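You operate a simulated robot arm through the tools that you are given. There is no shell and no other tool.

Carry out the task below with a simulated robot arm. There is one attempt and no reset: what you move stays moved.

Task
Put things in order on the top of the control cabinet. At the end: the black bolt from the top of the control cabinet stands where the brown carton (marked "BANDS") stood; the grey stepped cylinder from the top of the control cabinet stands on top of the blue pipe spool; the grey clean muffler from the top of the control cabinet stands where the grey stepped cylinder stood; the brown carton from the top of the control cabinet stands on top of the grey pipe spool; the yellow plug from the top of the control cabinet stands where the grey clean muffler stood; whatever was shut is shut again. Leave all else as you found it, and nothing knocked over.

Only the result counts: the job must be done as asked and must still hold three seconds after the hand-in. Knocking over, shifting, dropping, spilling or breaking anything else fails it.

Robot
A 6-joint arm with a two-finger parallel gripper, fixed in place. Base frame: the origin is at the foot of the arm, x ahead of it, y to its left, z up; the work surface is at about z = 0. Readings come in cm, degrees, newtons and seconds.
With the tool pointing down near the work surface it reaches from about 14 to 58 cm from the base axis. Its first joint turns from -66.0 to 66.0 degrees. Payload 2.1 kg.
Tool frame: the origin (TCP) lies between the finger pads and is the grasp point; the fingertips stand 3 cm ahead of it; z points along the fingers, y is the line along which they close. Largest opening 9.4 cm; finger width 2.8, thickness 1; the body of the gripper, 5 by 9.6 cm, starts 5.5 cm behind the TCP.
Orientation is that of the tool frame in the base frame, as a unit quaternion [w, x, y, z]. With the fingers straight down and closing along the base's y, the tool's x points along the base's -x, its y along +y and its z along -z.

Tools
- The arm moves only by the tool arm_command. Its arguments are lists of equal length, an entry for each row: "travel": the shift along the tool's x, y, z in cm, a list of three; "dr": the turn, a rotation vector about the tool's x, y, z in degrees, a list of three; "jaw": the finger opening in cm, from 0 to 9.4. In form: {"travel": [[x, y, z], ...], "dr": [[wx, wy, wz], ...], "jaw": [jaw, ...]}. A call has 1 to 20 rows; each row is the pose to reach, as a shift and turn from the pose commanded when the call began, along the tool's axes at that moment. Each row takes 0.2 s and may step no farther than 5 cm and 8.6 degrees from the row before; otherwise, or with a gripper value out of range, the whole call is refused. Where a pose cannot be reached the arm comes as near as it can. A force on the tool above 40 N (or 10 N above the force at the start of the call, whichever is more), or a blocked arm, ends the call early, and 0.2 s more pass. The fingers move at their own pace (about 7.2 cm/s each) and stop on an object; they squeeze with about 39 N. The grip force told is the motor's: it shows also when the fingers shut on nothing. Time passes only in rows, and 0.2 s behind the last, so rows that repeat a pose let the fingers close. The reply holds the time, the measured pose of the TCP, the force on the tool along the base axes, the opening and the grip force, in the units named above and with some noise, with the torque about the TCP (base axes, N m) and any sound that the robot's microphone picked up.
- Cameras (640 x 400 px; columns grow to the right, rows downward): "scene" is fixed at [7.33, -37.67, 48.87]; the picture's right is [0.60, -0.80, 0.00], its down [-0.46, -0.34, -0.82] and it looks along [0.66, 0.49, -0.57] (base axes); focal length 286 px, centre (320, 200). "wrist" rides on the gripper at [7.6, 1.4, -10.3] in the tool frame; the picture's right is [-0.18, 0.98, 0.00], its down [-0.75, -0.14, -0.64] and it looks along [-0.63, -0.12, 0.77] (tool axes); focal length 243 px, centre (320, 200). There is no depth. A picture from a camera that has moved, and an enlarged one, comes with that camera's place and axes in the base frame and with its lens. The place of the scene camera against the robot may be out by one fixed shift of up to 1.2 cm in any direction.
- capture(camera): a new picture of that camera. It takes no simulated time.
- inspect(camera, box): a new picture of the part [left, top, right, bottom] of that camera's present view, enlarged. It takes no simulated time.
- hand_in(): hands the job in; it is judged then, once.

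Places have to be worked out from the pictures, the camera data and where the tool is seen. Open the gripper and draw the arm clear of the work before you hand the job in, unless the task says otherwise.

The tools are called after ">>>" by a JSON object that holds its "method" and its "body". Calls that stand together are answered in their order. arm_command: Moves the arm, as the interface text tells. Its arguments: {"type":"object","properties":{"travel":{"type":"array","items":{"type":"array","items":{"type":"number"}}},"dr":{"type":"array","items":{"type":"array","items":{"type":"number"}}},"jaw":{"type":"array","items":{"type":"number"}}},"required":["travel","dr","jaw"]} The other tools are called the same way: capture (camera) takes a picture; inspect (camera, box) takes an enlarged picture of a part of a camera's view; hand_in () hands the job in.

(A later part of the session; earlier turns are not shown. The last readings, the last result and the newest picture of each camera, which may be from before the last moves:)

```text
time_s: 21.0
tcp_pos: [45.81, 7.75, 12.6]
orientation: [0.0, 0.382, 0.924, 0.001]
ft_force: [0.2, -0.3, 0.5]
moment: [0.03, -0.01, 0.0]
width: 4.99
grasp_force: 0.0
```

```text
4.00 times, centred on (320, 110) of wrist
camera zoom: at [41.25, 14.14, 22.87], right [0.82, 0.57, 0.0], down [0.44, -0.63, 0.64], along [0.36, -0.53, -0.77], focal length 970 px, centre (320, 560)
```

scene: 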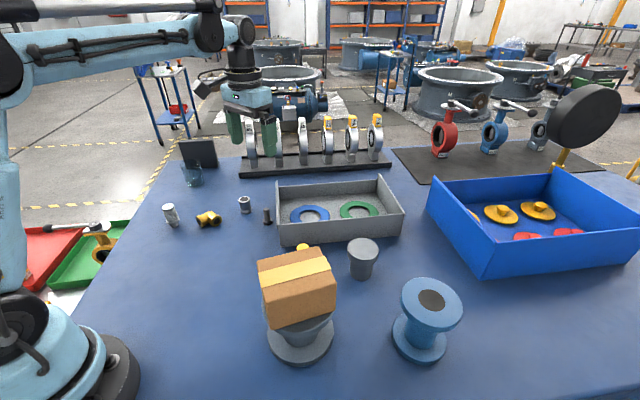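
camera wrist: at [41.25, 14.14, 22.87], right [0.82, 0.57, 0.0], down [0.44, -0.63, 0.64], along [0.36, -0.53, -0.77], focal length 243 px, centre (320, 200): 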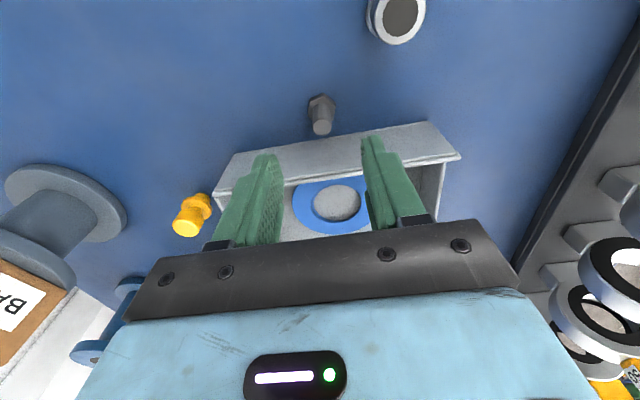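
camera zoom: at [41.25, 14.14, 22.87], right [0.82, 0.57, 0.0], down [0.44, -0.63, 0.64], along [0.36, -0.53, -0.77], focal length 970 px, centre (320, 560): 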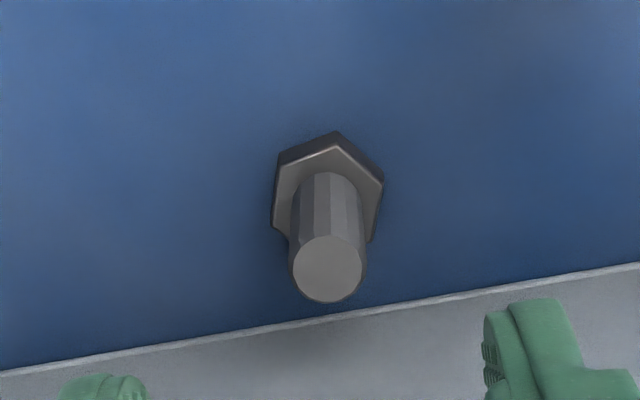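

The bolt is within 0.2 cm of the tool axis, about 5 cm tall with a head about 1.1 cm high, and the tray wall is 3.3 cm off to the side. I centre, descend so the fingertips stop just above the head, and close on the shank.

>>> {"method": "arm_command", "body": {"travel": [[0.1, 0.15, 3.5], [0.1, 0.15, 6.5], [0.1, 0.15, 8.05], [0.1, 0.15, 8.05], [0.1, 0.15, 8.05], [0.1, 0.15, 8.05], [0.1, 0.15, 8.05], [0.1, 0.15, 8.05]], "dr": [[0, 0, 0], [0, 0, 0], [0, 0, 0], [0, 0, 0], [0, 0, 0], [0, 0, 0], [0, 0, 0], [0, 0, 0]], "jaw": [5, 5, 5, 5, 3, 1, 0.5, 0.5]}}

>>> {"method": "capture", "body": {"camera": "wrist"}}

>>> {"method": "inspect", "body": {"camera": "scene", "box": [190, 140, 350, 250]}}

```text
time_s: 22.8
tcp_pos: [45.83, 7.81, 4.4]
orientation: [0.0, 0.38, 0.925, 0.001]
ft_force: [0.1, -0.7, 0.4]
moment: [0.0, 0.01, 0.0]
width: 1.49
grasp_force: 38.7
```

```text
taken
camera wrist: at [41.3, 14.15, 14.73], right [0.82, 0.57, 0.0], down [0.44, -0.63, 0.64], along [0.36, -0.53, -0.77], focal length 243 px, centre (320, 200)
```

wrist: 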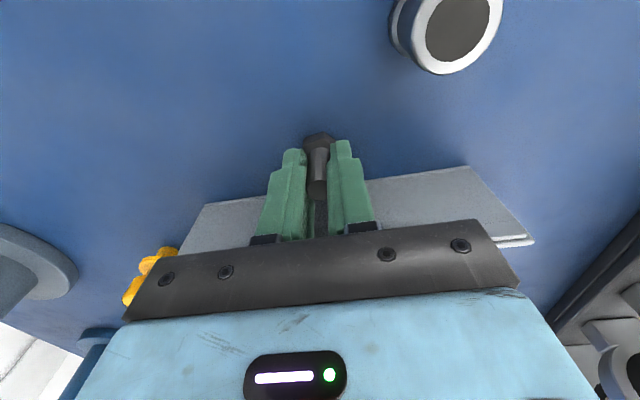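

```text
3.64 times, centred on (270, 195) of scene
camera zoom: at [7.33, -37.67, 48.87], right [0.6, -0.8, 0.0], down [-0.46, -0.34, -0.82], along [0.66, 0.49, -0.57], focal length 1041 px, centre (502, 218)
```

zoom: 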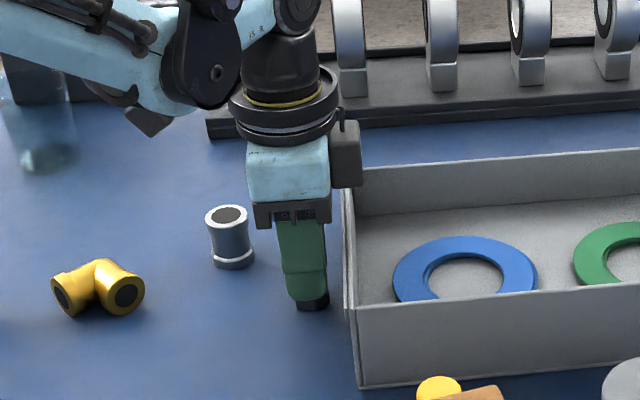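

The shank is gripped (1.49 cm). I lift it and carry it to above the carton's old place at (21.9, 15.0).

>>> {"method": "arm_command", "body": {"travel": [[0, 0, -1], [0, 0, -4.5], [0, 0, -8.5], [0, 0, -12], [3.67, -1.95, -12], [7.33, -3.89, -12], [11, -5.84, -12], [14.66, -7.78, -12], [18.33, -9.73, -12], [21.99, -11.68, -12], [21.99, -11.68, -12]], "dr": [[0, 0, 0], [0, 0, 0], [0, 0, 0], [0, 0, 0], [0, 0, -4.1], [0, 0, -8.2], [0, 0, -12.3], [0, 0, -16.4], [0, 0, -20.5], [0, 0, -24.7], [0, 0, -24.7]], "jaw": [0.5, 0.5, 0.5, 0.5, 0.5, 0.5, 0.5, 0.5, 0.5, 0.5, 0.5]}}

>>> {"method": "capture", "body": {"camera": "wrist"}}

>>> {"method": "capture", "body": {"camera": "scene"}}

```text
time_s: 25.2
tcp_pos: [22.27, 15.11, 16.9]
orientation: [0.0, 0.174, 0.985, 0.001]
ft_force: [-0.1, -0.8, -0.6]
moment: [0.03, 0.0, 0.01]
width: 1.47
grasp_force: 39.1
```

```text
taken
camera wrist: at [15.49, 19.04, 27.13], right [0.51, 0.86, 0.0], down [0.66, -0.39, 0.64], along [0.55, -0.32, -0.77], focal length 243 px, centre (320, 200)
```

wrist: 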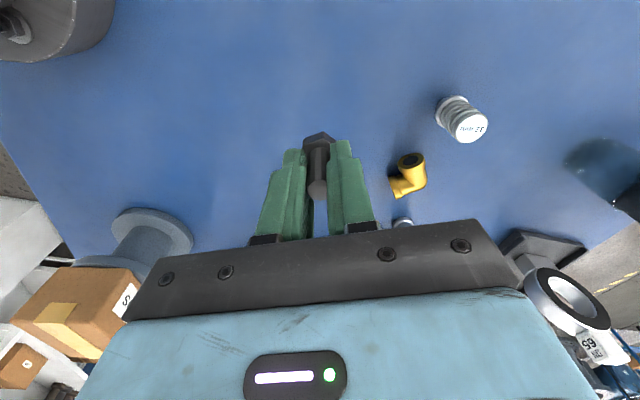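

```text
taken
```

scene: 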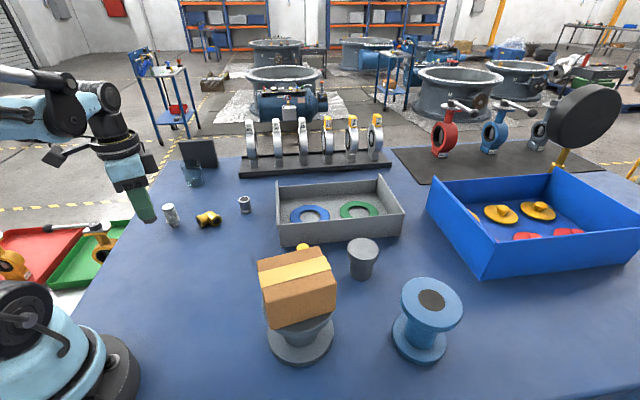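

The bolt is over the spot to within 0.3 cm. I correct and lower until it is about 0.5 cm above the table.

>>> {"method": "arm_command", "body": {"travel": [[0.21, -0.24, 4], [0.21, -0.24, 8], [0.21, -0.24, 11], [0.21, -0.24, 11.9], [0.21, -0.24, 11.9]], "dr": [[0, 0, 0], [0, 0, 0], [0, 0, 0], [0, 0, 0], [0, 0, 0]], "jaw": [0.5, 0.5, 0.5, 0.5, 0.5]}}

>>> {"method": "capture", "body": {"camera": "wrist"}}

>>> {"method": "inspect", "body": {"camera": "scene", "box": [100, 180, 240, 290]}}

```text
time_s: 26.4
tcp_pos: [21.66, 14.96, 4.73]
orientation: [-0.001, 0.174, 0.985, 0.001]
ft_force: [-0.4, -0.8, -1.7]
moment: [-0.03, 0.01, -0.01]
width: 1.46
grasp_force: 39.4
```

```text
taken
camera wrist: at [14.87, 18.94, 15.03], right [0.51, 0.86, 0.0], down [0.66, -0.39, 0.64], along [0.55, -0.32, -0.77], focal length 243 px, centre (320, 200)
```

wrist: 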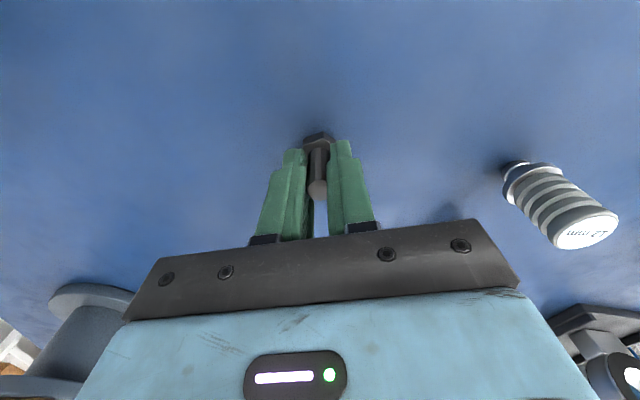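

```text
3.64 times, centred on (170, 235) of scene
camera zoom: at [7.33, -37.67, 48.87], right [0.6, -0.8, 0.0], down [-0.46, -0.34, -0.82], along [0.66, 0.49, -0.57], focal length 1041 px, centre (866, 73)
```

zoom: 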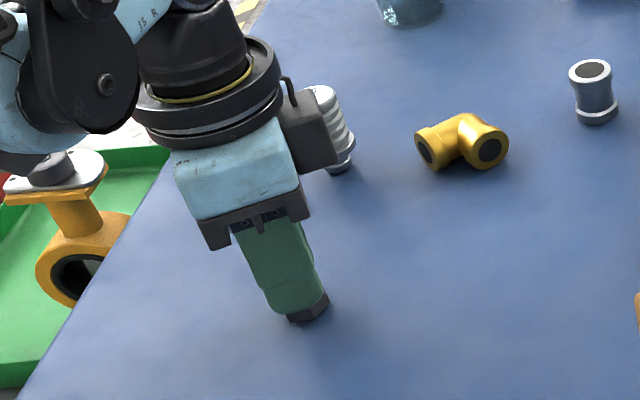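

The bolt is about 0.3 cm above the table and 0.3 cm short in x. I correct that and lower gently to contact.

>>> {"method": "arm_command", "body": {"travel": [[-0.29, 0.07, 0], [-0.29, 0.07, 0.15], [-0.29, 0.07, 0.15]], "dr": [[0, 0, 0], [0, 0, 0], [0, 0, 0]], "jaw": [0.5, 0.5, 0.5]}}

>>> {"method": "inspect", "body": {"camera": "scene", "box": [150, 225, 210, 275]}}

```text
time_s: 27.2
tcp_pos: [22.25, 14.98, 4.49]
orientation: [-0.001, 0.173, 0.985, 0.001]
ft_force: [-0.5, -0.1, 0.2]
moment: [0.0, 0.04, -0.05]
width: 1.47
grasp_force: 39.0
```

```text
8.00 times, centred on (180, 250) of scene
camera zoom: at [7.33, -37.67, 48.87], right [0.6, -0.8, 0.0], down [-0.46, -0.34, -0.82], along [0.66, 0.49, -0.57], focal length 2291 px, centre (1440, -200)
```

zoom: 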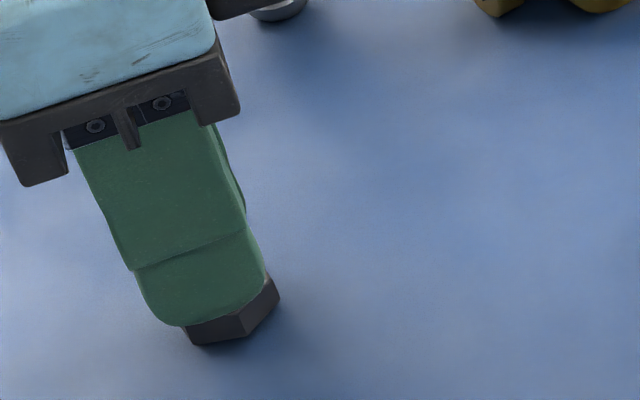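

The reading may mean first contact. I lower another 0.1 cm to confirm.

>>> {"method": "arm_command", "body": {"travel": [[0, 0, 0.05], [0, 0, 0.1], [0, 0, 0.1]], "dr": [[0, 0, 0], [0, 0, 0], [0, 0, 0]], "jaw": [0.5, 0.5, 0.5]}}

>>> {"method": "capture", "body": {"camera": "wrist"}}

```text
time_s: 28.0
tcp_pos: [22.19, 14.89, 4.45]
orientation: [-0.001, 0.173, 0.985, 0.001]
ft_force: [0.2, 0.3, -0.4]
moment: [-0.02, 0.01, -0.01]
width: 1.46
grasp_force: 39.2
```

```text
taken
camera wrist: at [15.31, 18.84, 14.75], right [0.51, 0.86, 0.0], down [0.66, -0.39, 0.64], along [0.55, -0.33, -0.77], focal length 243 px, centre (320, 200)
```

wrist: 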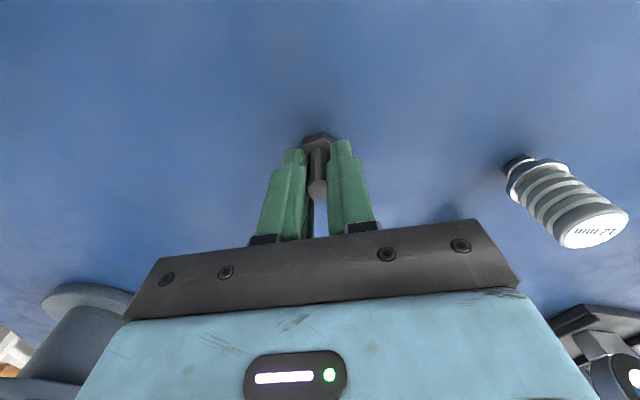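

The bolt is at (22.0, 14.9), on target. I lower another 0.1 cm to feel the table.

>>> {"method": "arm_command", "body": {"travel": [[0, 0, 0.05], [0, 0, 0.1], [0, 0, 0.1]], "dr": [[0, 0, 0], [0, 0, 0], [0, 0, 0]], "jaw": [0.5, 0.5, 0.5]}}

```text
time_s: 28.8
tcp_pos: [22.05, 14.85, 4.19]
orientation: [0.0, 0.174, 0.985, 0.002]
ft_force: [-1.4, 0.9, 33.2]
moment: [-0.01, 0.07, -0.05]
width: 1.5
grasp_force: 39.0
```

Firm contact (33 N), so the bolt is on the table. I ease off slightly, open the fingers to 5 cm and go straight up.

>>> {"method": "arm_command", "body": {"travel": [[0, 0, -0.08], [0, 0, -0.08], [0, 0, -0.08], [0, 0, -0.08], [0, 0, -1.5], [0, 0, -5], [0, 0, -9], [0, 0, -9]], "dr": [[0, 0, 0], [0, 0, 0], [0, 0, 0], [0, 0, 0], [0, 0, 0], [0, 0, 0], [0, 0, 0], [0, 0, 0]], "jaw": [0.5, 2.5, 5, 5, 5, 5, 5, 5]}}

>>> {"method": "capture", "body": {"camera": "wrist"}}

>>> {"method": "capture", "body": {"camera": "scene"}}

```text
time_s: 30.6
tcp_pos: [21.95, 14.92, 13.1]
orientation: [-0.001, 0.174, 0.985, 0.001]
ft_force: [0.7, -0.6, 0.3]
moment: [-0.01, 0.01, 0.0]
width: 4.99
grasp_force: 0.2
```

```text
taken
camera wrist: at [15.14, 18.78, 23.49], right [0.51, 0.86, 0.0], down [0.66, -0.39, 0.64], along [0.55, -0.33, -0.77], focal length 243 px, centre (320, 200)
```

wrist: 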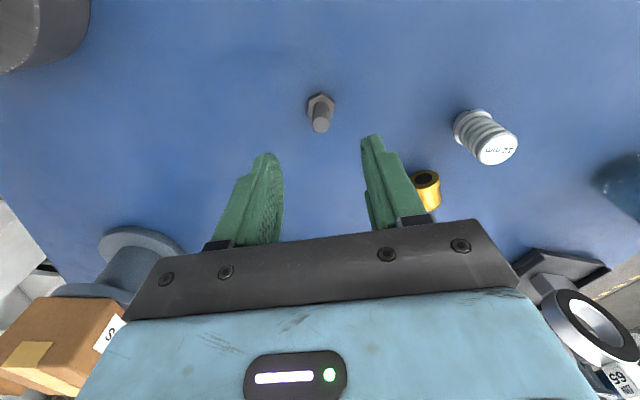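

```text
taken
```

scene: 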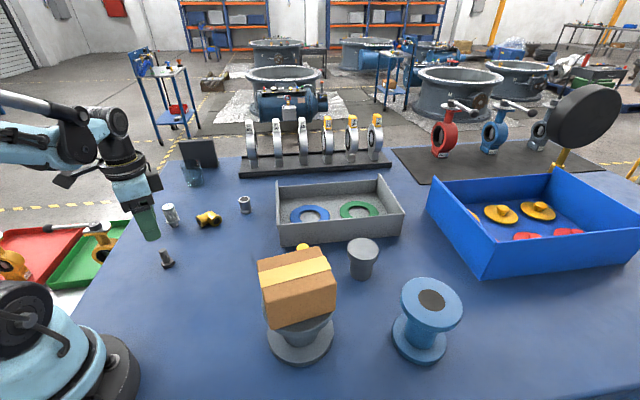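

The bolt stands upright in the carton's old place. Next is the stepped cylinder: I rise and travel to above it at about (45.5, −20.8) for a closer look.

>>> {"method": "arm_command", "body": {"travel": [[0, 0, -5], [0, 0, -10], [-3.4, -2.5, -12.9], [-6.9, -5.1, -12.9], [-10.3, -7.6, -12.9], [-13.8, -10.2, -12.9], [-17.2, -12.7, -12.9], [-20.7, -15.2, -12.9], [-24.1, -17.8, -12.9], [-27.6, -20.3, -12.9], [-31, -22.9, -12.9], [-34.47, -25.4, -12], [-34.47, -25.4, -12]], "dr": [[0, 0, 0], [0, 0, 0], [0, 0, 0.5], [0, 0, 1], [0, 0, 1.5], [0, 0, 2], [0, 0, 2.5], [0, 0, 3], [0, 0, 3.5], [0, 0, 4], [0, 0, 4.5], [0, 0, 5], [0, 0, 5]], "jaw": [5, 5, 7, 9.4, 9.4, 9.4, 9.4, 9.4, 9.4, 9.4, 9.4, 9.4, 9.4]}}

>>> {"method": "capture", "body": {"camera": "wrist"}}

>>> {"method": "capture", "body": {"camera": "scene"}}

```text
refused: row 3 steps farther than a row can; nothing moved
```

```text
taken
camera wrist: at [15.14, 18.78, 23.49], right [0.51, 0.86, 0.0], down [0.66, -0.39, 0.64], along [0.55, -0.33, -0.77], focal length 243 px, centre (320, 200)
```

wrist: 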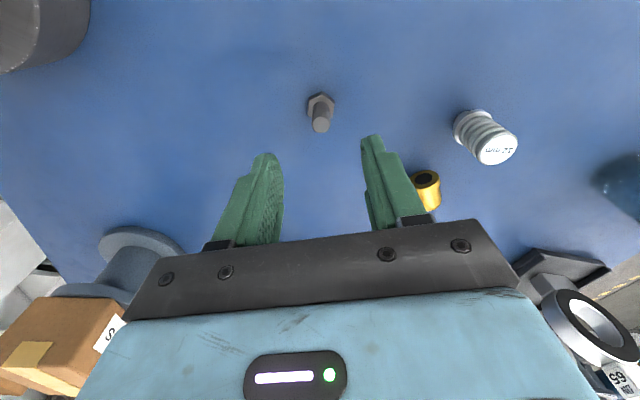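

```text
taken
```

scene: 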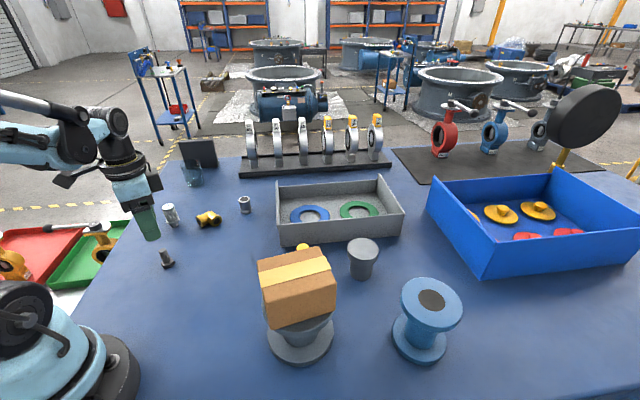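

The call was refused because one row stepped more than 5 cm; nothing moved. I resend the same path with a separate lift row.

>>> {"method": "arm_command", "body": {"travel": [[0, 0, -4.5], [0, 0, -9], [0, 0, -12.9], [-3.4, -2.5, -12.9], [-6.9, -5.1, -12.9], [-10.3, -7.6, -12.9], [-13.8, -10.2, -12.9], [-17.2, -12.7, -12.9], [-20.7, -15.2, -12.9], [-24.1, -17.8, -12.9], [-27.6, -20.3, -12.9], [-31, -22.9, -12.9], [-34.47, -25.4, -12], [-34.47, -25.4, -12]], "dr": [[0, 0, 0], [0, 0, 0], [0, 0, 0], [0, 0, 0.5], [0, 0, 1], [0, 0, 1.5], [0, 0, 2], [0, 0, 2.5], [0, 0, 3], [0, 0, 3.5], [0, 0, 4], [0, 0, 4.5], [0, 0, 5], [0, 0, 5]], "jaw": [5, 5, 5, 7, 9.4, 9.4, 9.4, 9.4, 9.4, 9.4, 9.4, 9.4, 9.4, 9.4]}}

>>> {"method": "capture", "body": {"camera": "wrist"}}

>>> {"method": "capture", "body": {"camera": "scene"}}

```text
time_s: 33.6
tcp_pos: [45.63, -20.89, 25.0]
orientation: [0.0, 0.217, 0.976, 0.001]
ft_force: [0.4, 0.3, -0.2]
moment: [-0.01, 0.01, -0.04]
width: 9.4
grasp_force: 0.0
```

```text
taken
camera wrist: at [39.25, -16.33, 35.35], right [0.58, 0.81, 0.0], down [0.62, -0.45, 0.64], along [0.52, -0.37, -0.77], focal length 243 px, centre (320, 200)
```

wrist: 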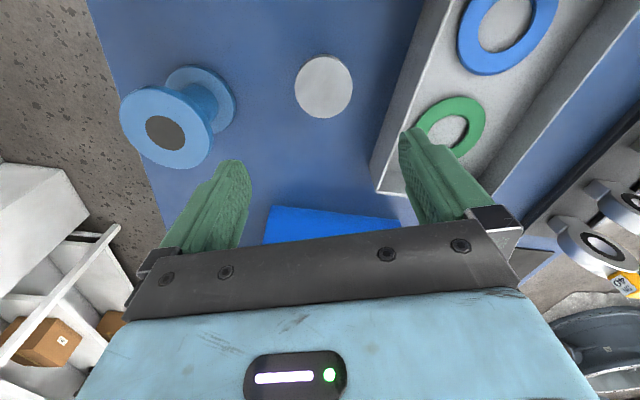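

```text
taken
```

scene: 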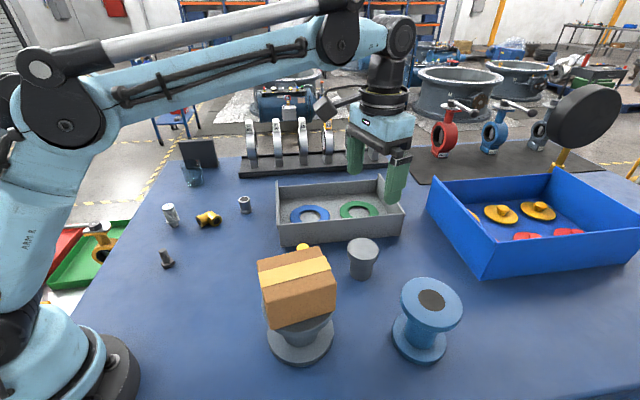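

Both the stepped cylinder and the blue spool are now well in view. I zoom in on each to fix their centres.

>>> {"method": "inspect", "body": {"camera": "wrist", "box": [270, 40, 380, 130]}}

>>> {"method": "inspect", "body": {"camera": "wrist", "box": [100, 50, 260, 180]}}

```text
4.44 times, centred on (325, 85) of wrist
camera zoom: at [39.25, -16.33, 35.35], right [0.58, 0.81, 0.0], down [0.62, -0.45, 0.64], along [0.52, -0.37, -0.77], focal length 1078 px, centre (298, 711)
```

zoom: 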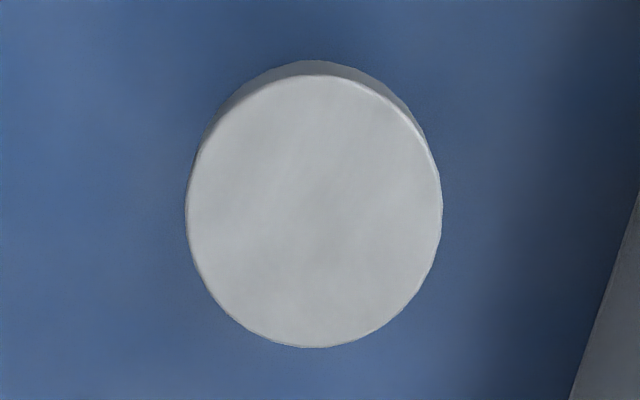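

```text
3.08 times, centred on (180, 115) of wrist
camera zoom: at [39.25, -16.33, 35.35], right [0.58, 0.81, 0.0], down [0.62, -0.45, 0.64], along [0.52, -0.37, -0.77], focal length 746 px, centre (751, 462)
```

zoom: 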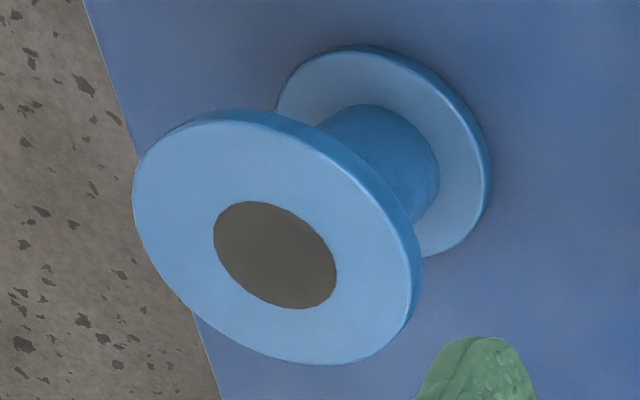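

The stepped cylinder is centred at (45.6, −20.4) with its top at z = 7.3, and the blue spool is at (38.7, −36.0) with its top at z of about 11.15. I centre over the cylinder and descend part-way to check alignment.

>>> {"method": "arm_command", "body": {"travel": [[0.09, 0.4, 4.5], [0.09, 0.4, 9], [0.09, 0.4, 12.5], [0.09, 0.4, 12.5]], "dr": [[0, 0, 0], [0, 0, 0], [0, 0, 0], [0, 0, 0]], "jaw": [9.4, 9.4, 9.4, 9.4]}}

>>> {"method": "capture", "body": {"camera": "wrist"}}

>>> {"method": "inspect", "body": {"camera": "wrist", "box": [240, 70, 400, 190]}}

```text
time_s: 34.6
tcp_pos: [45.78, -20.48, 12.65]
orientation: [-0.001, 0.217, 0.976, 0.001]
ft_force: [-0.2, 0.4, -0.1]
moment: [0.01, -0.03, -0.03]
width: 9.41
grasp_force: 0.1
```

```text
taken
camera wrist: at [39.31, -16.03, 22.96], right [0.58, 0.81, 0.0], down [0.62, -0.45, 0.64], along [0.52, -0.37, -0.77], focal length 243 px, centre (320, 200)
```

wrist: 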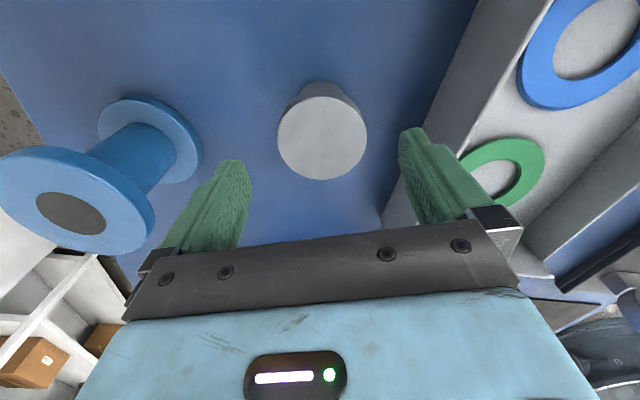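

```text
3.33 times, centred on (320, 130) of wrist
camera zoom: at [39.31, -16.03, 22.96], right [0.58, 0.81, 0.0], down [0.62, -0.45, 0.64], along [0.52, -0.37, -0.77], focal length 809 px, centre (320, 433)
```

zoom: 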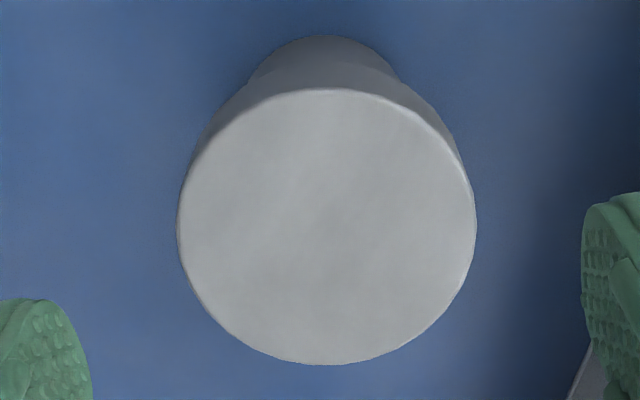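

Alignment is within 0.25 cm. I correct it, descend to TCP z of about 6.2 around the wide disc and close.

>>> {"method": "arm_command", "body": {"travel": [[0.15, 0.18, 3], [0.15, 0.18, 5.5], [0.15, 0.18, 6.45], [0.15, 0.18, 6.45], [0.15, 0.18, 6.45], [0.15, 0.18, 6.45], [0.15, 0.18, 6.45], [0.15, 0.18, 6.45]], "dr": [[0, 0, 0], [0, 0, 0], [0, 0, 0], [0, 0, 0], [0, 0, 0], [0, 0, 0], [0, 0, 0], [0, 0, 0]], "jaw": [9.4, 9.4, 9.4, 9.4, 7.5, 6.5, 5, 5]}}

>>> {"method": "capture", "body": {"camera": "wrist"}}

>>> {"method": "inspect", "body": {"camera": "scene", "box": [290, 180, 450, 300]}}

```text
time_s: 36.4
tcp_pos: [45.72, -20.06, 6.05]
orientation: [-0.001, 0.217, 0.976, 0.0]
ft_force: [-0.5, -0.8, -0.1]
moment: [0.0, 0.0, 0.02]
width: 6.54
grasp_force: 38.5
```

```text
taken
camera wrist: at [39.36, -15.69, 16.36], right [0.58, 0.81, 0.0], down [0.62, -0.45, 0.64], along [0.52, -0.37, -0.77], focal length 243 px, centre (320, 200)
```

wrist: 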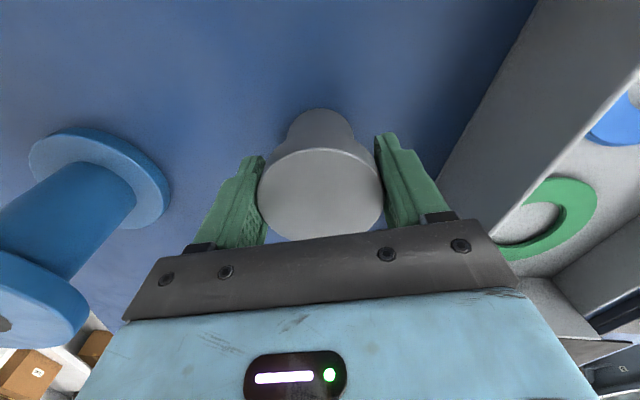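

```text
3.33 times, centred on (370, 240) of scene
camera zoom: at [7.33, -37.67, 48.87], right [0.6, -0.8, 0.0], down [-0.46, -0.34, -0.82], along [0.66, 0.49, -0.57], focal length 954 px, centre (153, 67)
```

zoom: 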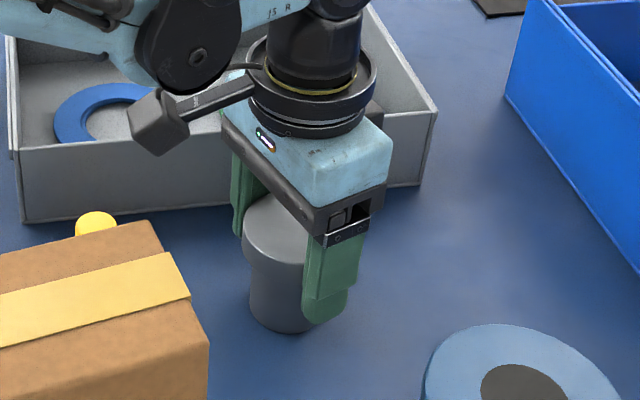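

The disc is gripped (6.54 cm). I lift straight up to z = 22 and carry it over the blue spool at (38.7, −36.0).

>>> {"method": "arm_command", "body": {"travel": [[0, 0, -1], [0, 0, -5], [0, 0, -9.5], [0, 0, -13.5], [0, 0, -16], [-0.07, -3.0, -16], [-0.14, -6.0, -16], [-0.21, -9.0, -16], [-0.28, -12.0, -16], [-0.34, -14.7, -16], [-0.4, -17.26, -16], [-0.4, -17.26, -16]], "dr": [[0, 0, 0], [0, 0, 0], [0, 0, 0], [0, 0, 0], [0, 0, 0], [0, 0, 3], [0, 0, 6], [0, 0, 9], [0, 0, 12], [0, 0, 15], [0, 0, 18], [0, 0, 18]], "jaw": [5, 5, 5, 5, 5, 5, 5, 5, 5, 5, 5, 5]}}

>>> {"method": "capture", "body": {"camera": "wrist"}}

>>> {"method": "capture", "body": {"camera": "scene"}}

```text
time_s: 39.0
tcp_pos: [38.88, -36.11, 22.12]
orientation: [0.0, 0.368, 0.93, 0.002]
ft_force: [-0.2, -0.3, -3.6]
moment: [-0.01, 0.02, -0.02]
width: 6.56
grasp_force: 38.5
```

```text
taken
camera wrist: at [34.18, -29.86, 32.46], right [0.81, 0.59, 0.0], down [0.45, -0.62, 0.64], along [0.38, -0.52, -0.77], focal length 243 px, centre (320, 200)
```

wrist: 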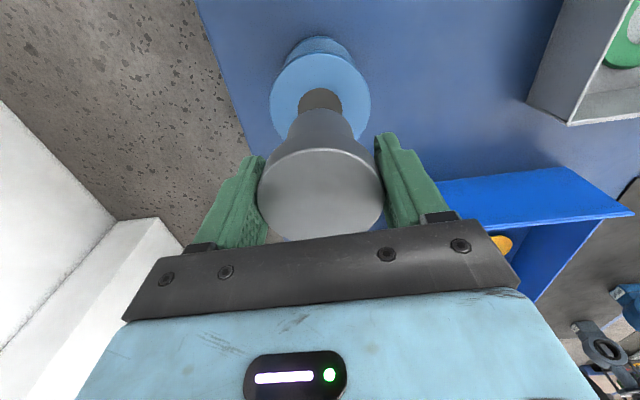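

```text
taken
```

scene: 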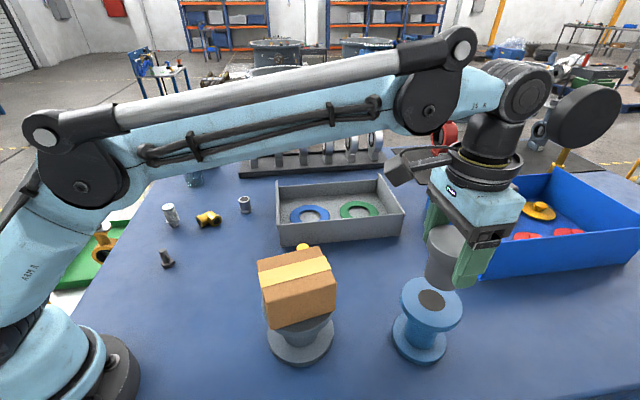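

The cylinder hangs over the blue spool. I zoom in on the wrist view to check how the spool's top lines up with the tool axis.

>>> {"method": "inspect", "body": {"camera": "wrist", "box": [240, 20, 400, 160]}}

>>> {"method": "inspect", "body": {"camera": "scene", "box": [370, 200, 530, 370]}}

```text
2.86 times, centred on (320, 90) of wrist
camera zoom: at [34.18, -29.86, 32.46], right [0.81, 0.59, 0.0], down [0.45, -0.62, 0.64], along [0.38, -0.52, -0.77], focal length 693 px, centre (320, 514)
```

zoom: 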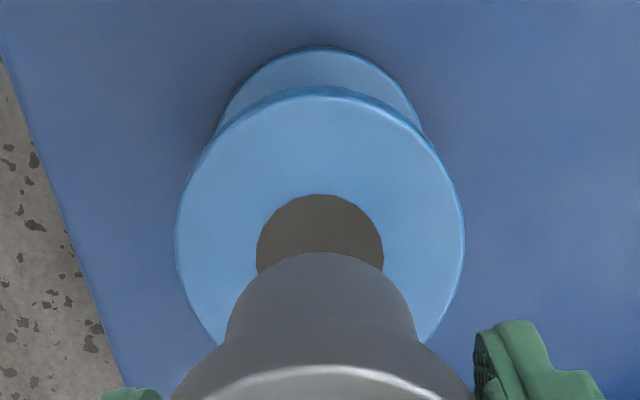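

```text
2.35 times, centred on (450, 285) of scene
camera zoom: at [7.33, -37.68, 48.87], right [0.6, -0.8, 0.0], down [-0.46, -0.34, -0.82], along [0.66, 0.49, -0.57], focal length 674 px, centre (14, 0)
```

zoom: 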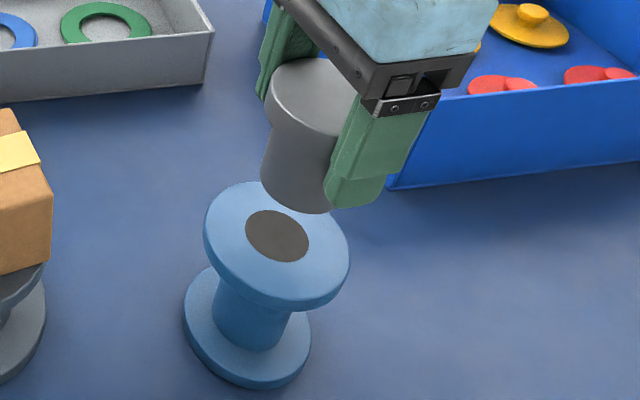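

The spool's top is centred on the tool axis to about 0.1 cm. I lower until the gap is about 0.7 cm, then feel for contact.

>>> {"method": "arm_command", "body": {"travel": [[0, 0, 2], [0, 0, 3.5], [0, 0, 4.2], [0, 0, 4.2]], "dr": [[0, 0, 0], [0, 0, 0], [0, 0, 0], [0, 0, 0]], "jaw": [5, 5, 5, 5]}}

>>> {"method": "inspect", "body": {"camera": "wrist", "box": [240, 20, 400, 160]}}

>>> {"method": "inspect", "body": {"camera": "scene", "box": [370, 200, 530, 370]}}

```text
time_s: 40.0
tcp_pos: [38.76, -36.08, 18.05]
orientation: [0.0, 0.367, 0.93, 0.001]
ft_force: [0.0, 0.0, -4.0]
moment: [-0.01, 0.01, -0.01]
width: 6.54
grasp_force: 38.8
```

```text
2.86 times, centred on (320, 90) of wrist
camera zoom: at [34.09, -29.79, 28.23], right [0.81, 0.59, 0.0], down [0.45, -0.62, 0.64], along [0.38, -0.51, -0.77], focal length 693 px, centre (320, 514)
```

zoom: 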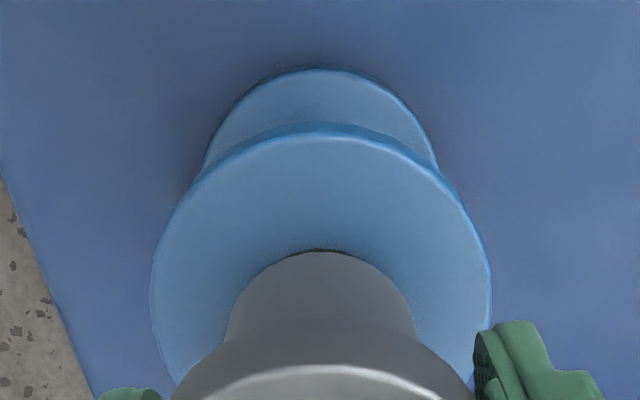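

```text
2.35 times, centred on (450, 285) of scene
camera zoom: at [7.33, -37.67, 48.87], right [0.6, -0.8, 0.0], down [-0.46, -0.34, -0.82], along [0.66, 0.49, -0.57], focal length 674 px, centre (14, 0)
```

zoom: 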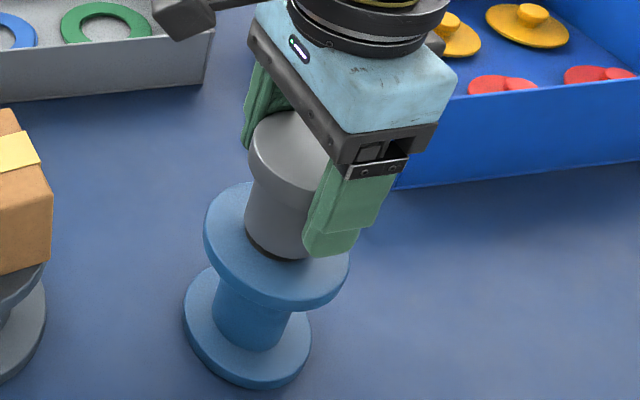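

Nicely centred, with a small gap left. I lower 0.4 cm and read the force.

>>> {"method": "arm_command", "body": {"travel": [[0, 0, 0.2], [0, 0, 0.4], [0, 0, 0.4]], "dr": [[0, 0, 0], [0, 0, 0], [0, 0, 0]], "jaw": [5, 5, 5]}}

```text
time_s: 40.8
tcp_pos: [38.81, -36.04, 17.51]
orientation: [0.0, 0.366, 0.93, 0.001]
ft_force: [-0.4, -0.6, -4.3]
moment: [-0.01, 0.01, 0.03]
width: 6.51
grasp_force: 38.8
```

The cylinder is still free; I lower 0.15 cm.

>>> {"method": "arm_command", "body": {"travel": [[0, 0, 0.08], [0, 0, 0.15], [0, 0, 0.15]], "dr": [[0, 0, 0], [0, 0, 0], [0, 0, 0]], "jaw": [5, 5, 5]}}

```text
time_s: 41.6
tcp_pos: [38.9, -36.17, 17.47]
orientation: [0.0, 0.366, 0.931, 0.001]
ft_force: [0.6, 0.0, -4.4]
moment: [0.0, -0.01, -0.01]
width: 6.53
grasp_force: 39.6
```

Still no contact; I go down another 0.15 cm.

>>> {"method": "arm_command", "body": {"travel": [[0, 0, 0.08], [0, 0, 0.15], [0, 0, 0.15]], "dr": [[0, 0, 0], [0, 0, 0], [0, 0, 0]], "jaw": [5, 5, 5]}}

>>> {"method": "inspect", "body": {"camera": "scene", "box": [405, 260, 475, 320]}}

```text
time_s: 42.4
tcp_pos: [38.84, -36.1, 17.25]
orientation: [-0.001, 0.367, 0.93, 0.001]
ft_force: [0.0, -0.5, -3.9]
moment: [0.03, 0.01, 0.01]
width: 6.52
grasp_force: 38.4
```

```text
6.67 times, centred on (440, 290) of scene
camera zoom: at [7.33, -37.67, 48.87], right [0.6, -0.8, 0.0], down [-0.46, -0.34, -0.82], along [0.66, 0.49, -0.57], focal length 1909 px, centre (-480, -400)
```

zoom: 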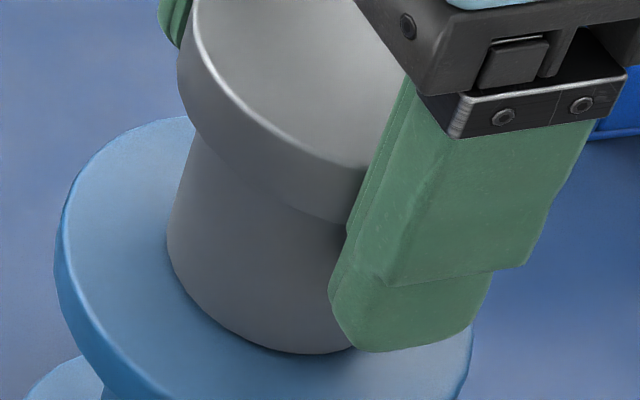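

Very close now. Another 0.1 cm.

>>> {"method": "arm_command", "body": {"travel": [[0, 0, 0.05], [0, 0, 0.1], [0, 0, 0.1]], "dr": [[0, 0, 0], [0, 0, 0], [0, 0, 0]], "jaw": [5, 5, 5]}}

```text
time_s: 43.2
tcp_pos: [38.84, -36.05, 17.06]
orientation: [-0.001, 0.367, 0.93, 0.002]
ft_force: [-0.1, -0.2, 3.8]
moment: [0.0, 0.0, -0.02]
width: 6.51
grasp_force: 38.9
```

Contact: the force went from −4 N to +3.8 N, so the cylinder rests on the spool. I open the fingers and rise straight up.

>>> {"method": "arm_command", "body": {"travel": [[0, 0, 0], [0, 0, 0], [0, 0, 0], [0, 0, -1], [0, 0, -3], [0, 0, -6], [0, 0, -9], [0, 0, -9]], "dr": [[0, 0, 0], [0, 0, 0], [0, 0, 0], [0, 0, 0], [0, 0, 0], [0, 0, 0], [0, 0, 0], [0, 0, 0]], "jaw": [7, 8.5, 9.4, 9.4, 9.4, 9.4, 9.4, 9.4]}}

>>> {"method": "capture", "body": {"camera": "wrist"}}

>>> {"method": "inspect", "body": {"camera": "scene", "box": [370, 200, 530, 370]}}

```text
time_s: 45.0
tcp_pos: [38.73, -35.82, 26.61]
orientation: [-0.001, 0.367, 0.93, 0.0]
ft_force: [-0.2, 0.5, -0.8]
moment: [0.0, -0.03, 0.0]
width: 9.4
grasp_force: 0.1
```

```text
taken
camera wrist: at [33.99, -29.56, 36.75], right [0.81, 0.59, 0.0], down [0.45, -0.62, 0.64], along [0.38, -0.51, -0.77], focal length 243 px, centre (320, 200)
```

wrist: 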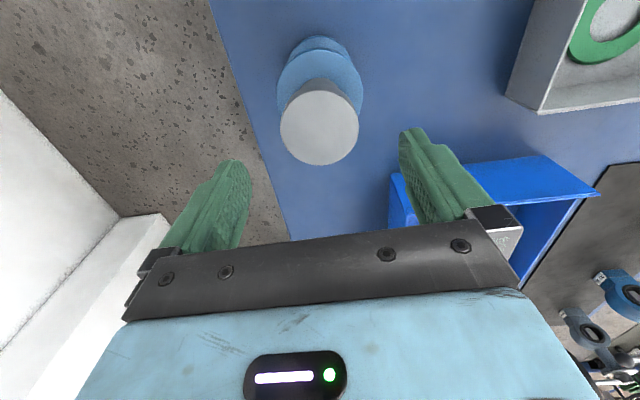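

```text
2.35 times, centred on (450, 285) of scene
camera zoom: at [7.33, -37.67, 48.87], right [0.6, -0.8, 0.0], down [-0.46, -0.34, -0.82], along [0.66, 0.49, -0.57], focal length 674 px, centre (14, 0)
```

zoom: 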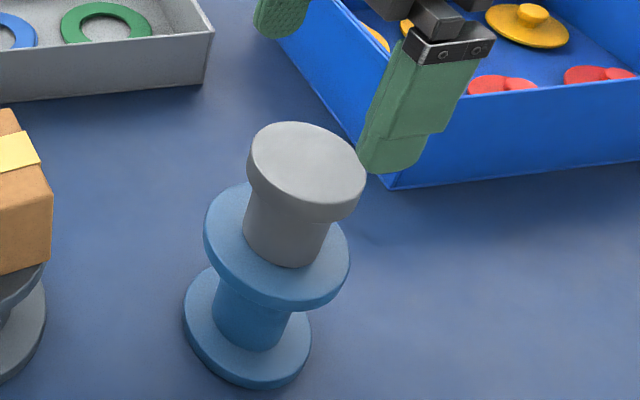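

The stepped cylinder stands squarely on the blue spool. Next is the muffler near (30.3, 26.5): I sweep over at z of about 26, turning the yaw to about +41°.

>>> {"method": "arm_command", "body": {"travel": [[3.47, 2.845, 0], [6.94, 5.69, 0], [10.41, 8.535, 0], [13.88, 11.38, 0], [17.35, 14.225, 0], [20.82, 17.07, 0], [24.29, 19.915, 0], [27.76, 22.76, 0], [31.23, 25.605, 0], [34.7, 28.45, 0], [38.17, 31.295, 0], [41.64, 34.14, 0], [45.11, 36.985, 0], [48.58, 39.83, 0], [48.58, 39.83, 0]], "dr": [[0, 0, -6], [0, 0, -12], [0, 0, -18], [0, 0, -24], [0, 0, -30], [0, 0, -36], [0, 0, -42], [0, 0, -48], [0, 0, -54], [0, 0, -60], [0, 0, -66], [0, 0, -72], [0, 0, -78], [0, 0, -84], [0, 0, -84]], "jaw": [9.4, 9.4, 9.4, 9.4, 9.4, 9.4, 9.4, 9.4, 8, 7, 7, 7, 7, 7, 7]}}

>>> {"method": "capture", "body": {"camera": "wrist"}}

>>> {"method": "capture", "body": {"camera": "scene"}}

```text
time_s: 48.2
tcp_pos: [30.52, 26.55, 26.14]
orientation: [0.0, -0.35, 0.937, 0.002]
ft_force: [-0.1, -0.1, 0.1]
moment: [0.04, -0.01, -0.04]
width: 7.0
grasp_force: 0.1
```

```text
taken
camera wrist: at [23.7, 22.57, 36.52], right [-0.51, 0.86, 0.0], down [0.66, 0.39, 0.64], along [0.55, 0.33, -0.77], focal length 243 px, centre (320, 200)
```

wrist: 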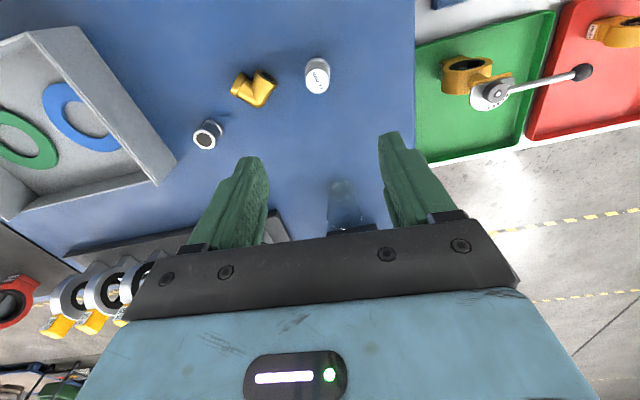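

```text
taken
```

scene: 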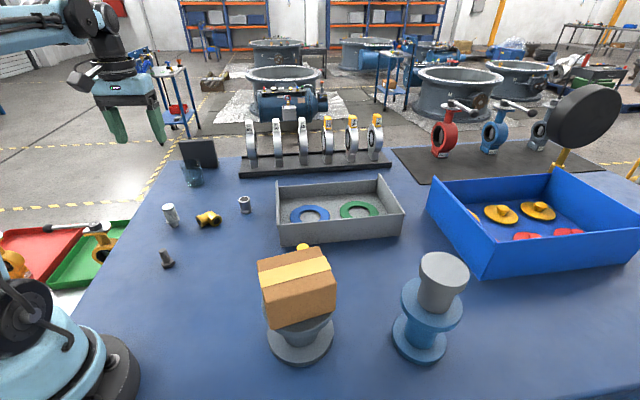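

>>> {"method": "inspect", "body": {"camera": "wrist", "box": [260, 40, 380, 120]}}

>>> {"method": "inspect", "body": {"camera": "wrist", "box": [180, 50, 360, 180]}}

```text
5.00 times, centred on (320, 80) of wrist
camera zoom: at [23.7, 22.57, 36.52], right [-0.51, 0.86, 0.0], down [0.66, 0.39, 0.64], along [0.55, 0.33, -0.77], focal length 1213 px, centre (320, 800)
```

zoom: 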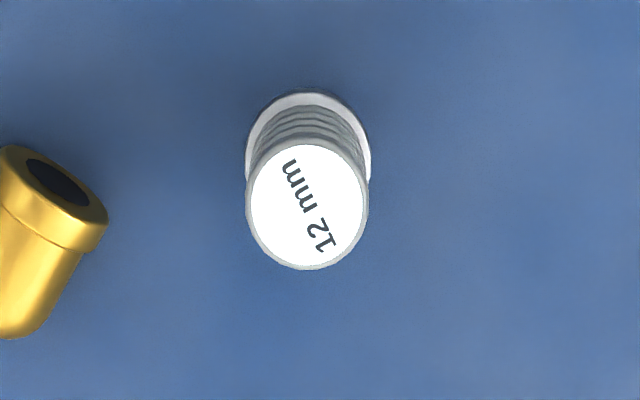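

```text
3.08 times, centred on (270, 115) of wrist
camera zoom: at [23.7, 22.57, 36.52], right [-0.51, 0.86, 0.0], down [0.66, 0.39, 0.64], along [0.55, 0.33, -0.77], focal length 746 px, centre (474, 462)
```

zoom: 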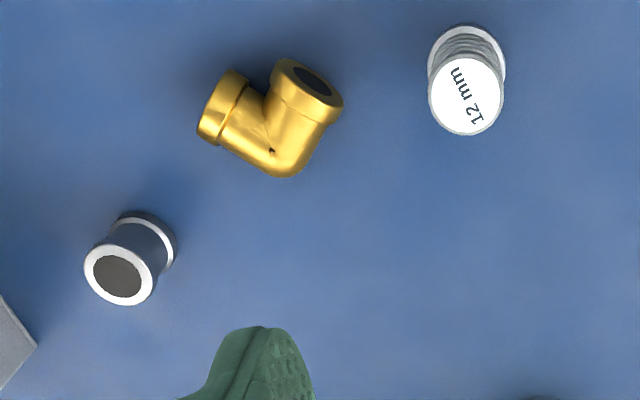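

The muffler stands at about (30.3, 26.1), roughly 6.3 cm tall and 3 cm in diameter, with the brass elbow about 3.5 cm to one side. I narrow the opening to 4.6 cm, centre and come down to z of about 13 to check.

>>> {"method": "arm_command", "body": {"travel": [[0.25, -0.28, 4.5], [0.25, -0.28, 9], [0.25, -0.28, 13], [0.25, -0.28, 13]], "dr": [[0, 0, 0], [0, 0, 0], [0, 0, 0], [0, 0, 0]], "jaw": [5, 4.6, 4.6, 4.6]}}

>>> {"method": "capture", "body": {"camera": "wrist"}}

>>> {"method": "inspect", "body": {"camera": "wrist", "box": [240, 60, 400, 180]}}

```text
time_s: 49.2
tcp_pos: [30.66, 25.8, 13.08]
orientation: [-0.001, -0.35, 0.937, 0.002]
ft_force: [-0.4, -0.3, 0.7]
moment: [-0.01, -0.01, -0.03]
width: 4.63
grasp_force: 0.0
```

```text
taken
camera wrist: at [23.98, 21.82, 23.37], right [-0.51, 0.86, 0.0], down [0.66, 0.39, 0.64], along [0.55, 0.33, -0.77], focal length 243 px, centre (320, 200)
```

wrist: 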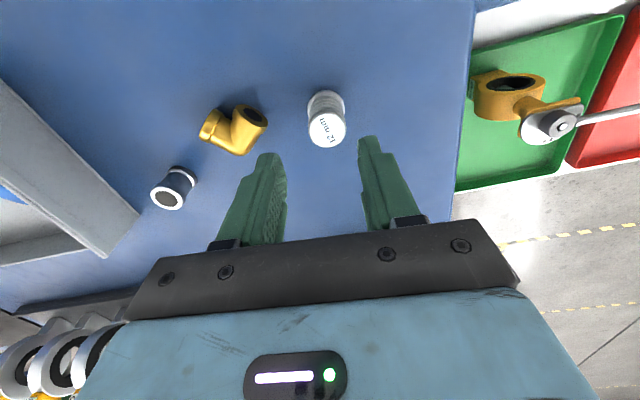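

```text
3.33 times, centred on (320, 120) of wrist
camera zoom: at [23.98, 21.82, 23.37], right [-0.51, 0.86, 0.0], down [0.66, 0.39, 0.64], along [0.55, 0.33, -0.77], focal length 809 px, centre (320, 467)
```

zoom: 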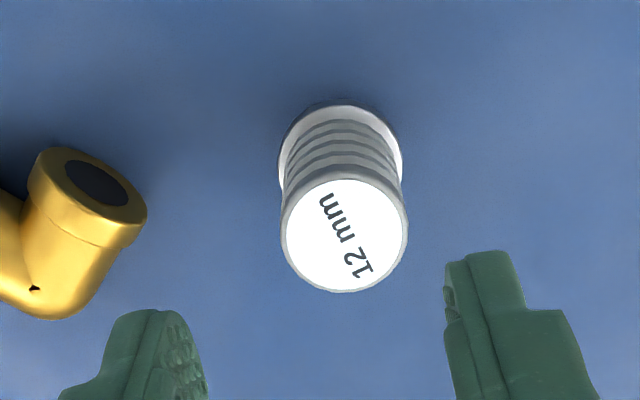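

The muffler's axis is at (30.25, 26.12), so I shift 0.53 cm along the closing axis, descend to TCP z of about 5.2 and close on the ribbed body.

>>> {"method": "arm_command", "body": {"travel": [[0.05, 0.53, 1.5], [0.05, 0.53, 4.5], [0.05, 0.53, 7], [0.05, 0.53, 7.8], [0.05, 0.53, 7.8], [0.05, 0.53, 7.8], [0.05, 0.53, 7.8], [0.05, 0.53, 7.8]], "dr": [[0, 0, 0], [0, 0, 0], [0, 0, 0], [0, 0, 0], [0, 0, 0], [0, 0, 0], [0, 0, 0], [0, 0, 0]], "jaw": [4.6, 4.6, 4.6, 4.6, 4.6, 3.2, 2, 2]}}

>>> {"method": "capture", "body": {"camera": "wrist"}}

>>> {"method": "inspect", "body": {"camera": "scene", "box": [110, 150, 270, 270]}}

```text
time_s: 51.0
tcp_pos: [30.36, 26.19, 5.4]
orientation: [0.0, -0.35, 0.937, 0.002]
ft_force: [0.7, 0.0, -0.4]
moment: [0.05, -0.03, 0.02]
width: 2.72
grasp_force: 39.1
```

```text
taken
camera wrist: at [23.48, 22.26, 15.68], right [-0.51, 0.86, 0.0], down [0.66, 0.39, 0.64], along [0.55, 0.33, -0.77], focal length 243 px, centre (320, 200)
```

wrist: 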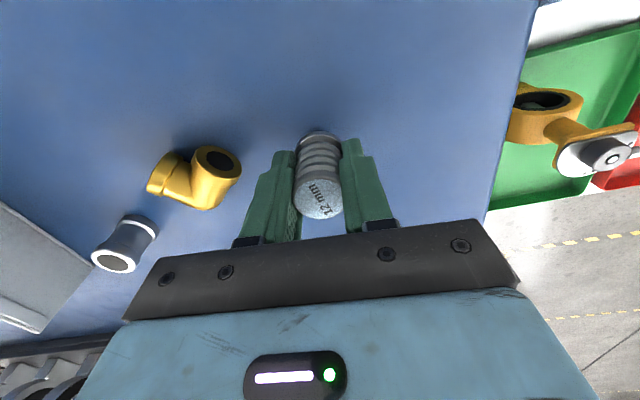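

```text
3.33 times, centred on (190, 210) of scene
camera zoom: at [7.33, -37.67, 48.87], right [0.6, -0.8, 0.0], down [-0.46, -0.34, -0.82], along [0.66, 0.49, -0.57], focal length 954 px, centre (753, 167)
```

zoom: 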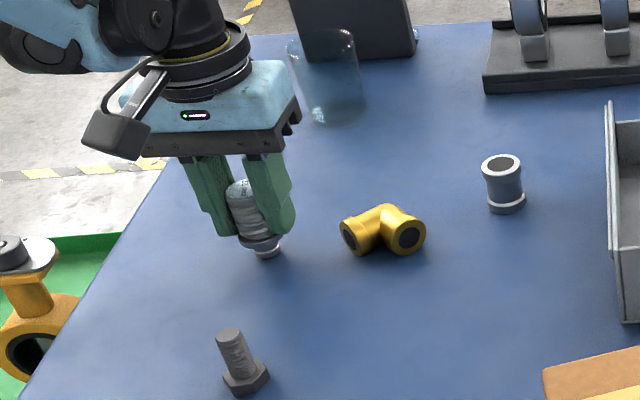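

The muffler is gripped by its ribs (2.72 cm). I lift it to z = 20 and carry it to the stepped cylinder's old spot at (45.6, −20.4).

>>> {"method": "arm_command", "body": {"travel": [[0, 0, -1], [0, 0, -5], [0, 0, -9.8], [0, 0, -14.6], [1.715, -4.115, -14.6], [3.43, -8.23, -14.6], [5.145, -12.345, -14.6], [6.86, -16.46, -14.6], [8.575, -20.575, -14.6], [10.29, -24.69, -14.6], [12.005, -28.805, -14.6], [13.72, -32.92, -14.6], [15.435, -37.035, -14.6], [17.15, -41.15, -14.6], [18.87, -45.27, -14.6], [18.87, -45.27, -14.6]], "dr": [[0, 0, 0], [0, 0, 0], [0, 0, 0], [0, 0, 0], [0, 0, 5.9], [0, 0, 11.8], [0, 0, 17.7], [0, 0, 23.6], [0, 0, 29.5], [0, 0, 35.4], [0, 0, 41.3], [0, 0, 47.2], [0, 0, 53.1], [0, 0, 59], [0, 0, 65], [0, 0, 65]], "jaw": [2, 2, 2, 2, 2, 2, 2, 2, 2, 2, 2, 2, 2, 2, 2, 2]}}

>>> {"method": "capture", "body": {"camera": "wrist"}}

>>> {"method": "capture", "body": {"camera": "scene"}}

```text
time_s: 54.4
tcp_pos: [45.17, -20.44, 20.18]
orientation: [-0.001, 0.209, 0.978, 0.001]
ft_force: [-1.2, -0.9, -1.1]
moment: [0.0, 0.0, 0.0]
width: 2.72
grasp_force: 39.2
```

```text
taken
camera wrist: at [38.76, -16.11, 30.51], right [0.57, 0.82, 0.0], down [0.63, -0.44, 0.64], along [0.53, -0.36, -0.77], focal length 243 px, centre (320, 200)
```

wrist: 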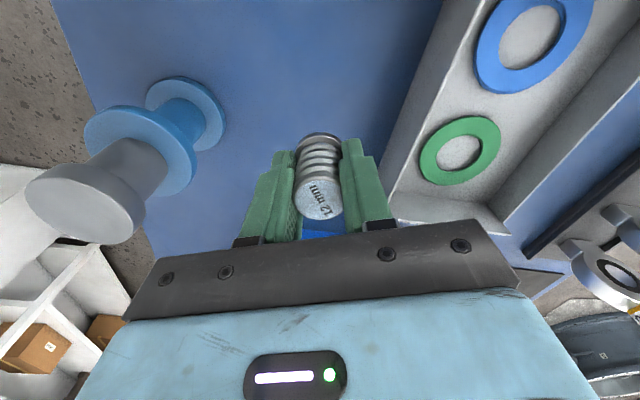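

```text
taken
```

scene: 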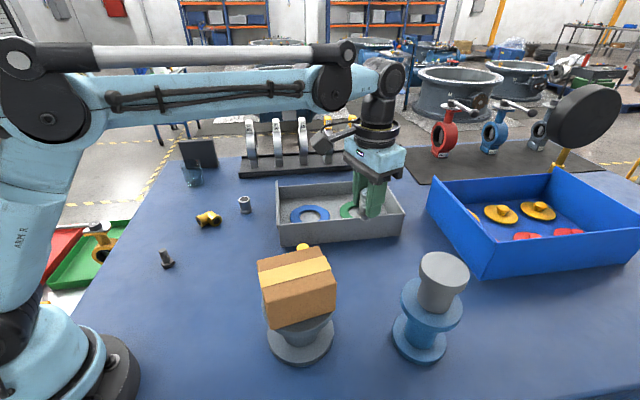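

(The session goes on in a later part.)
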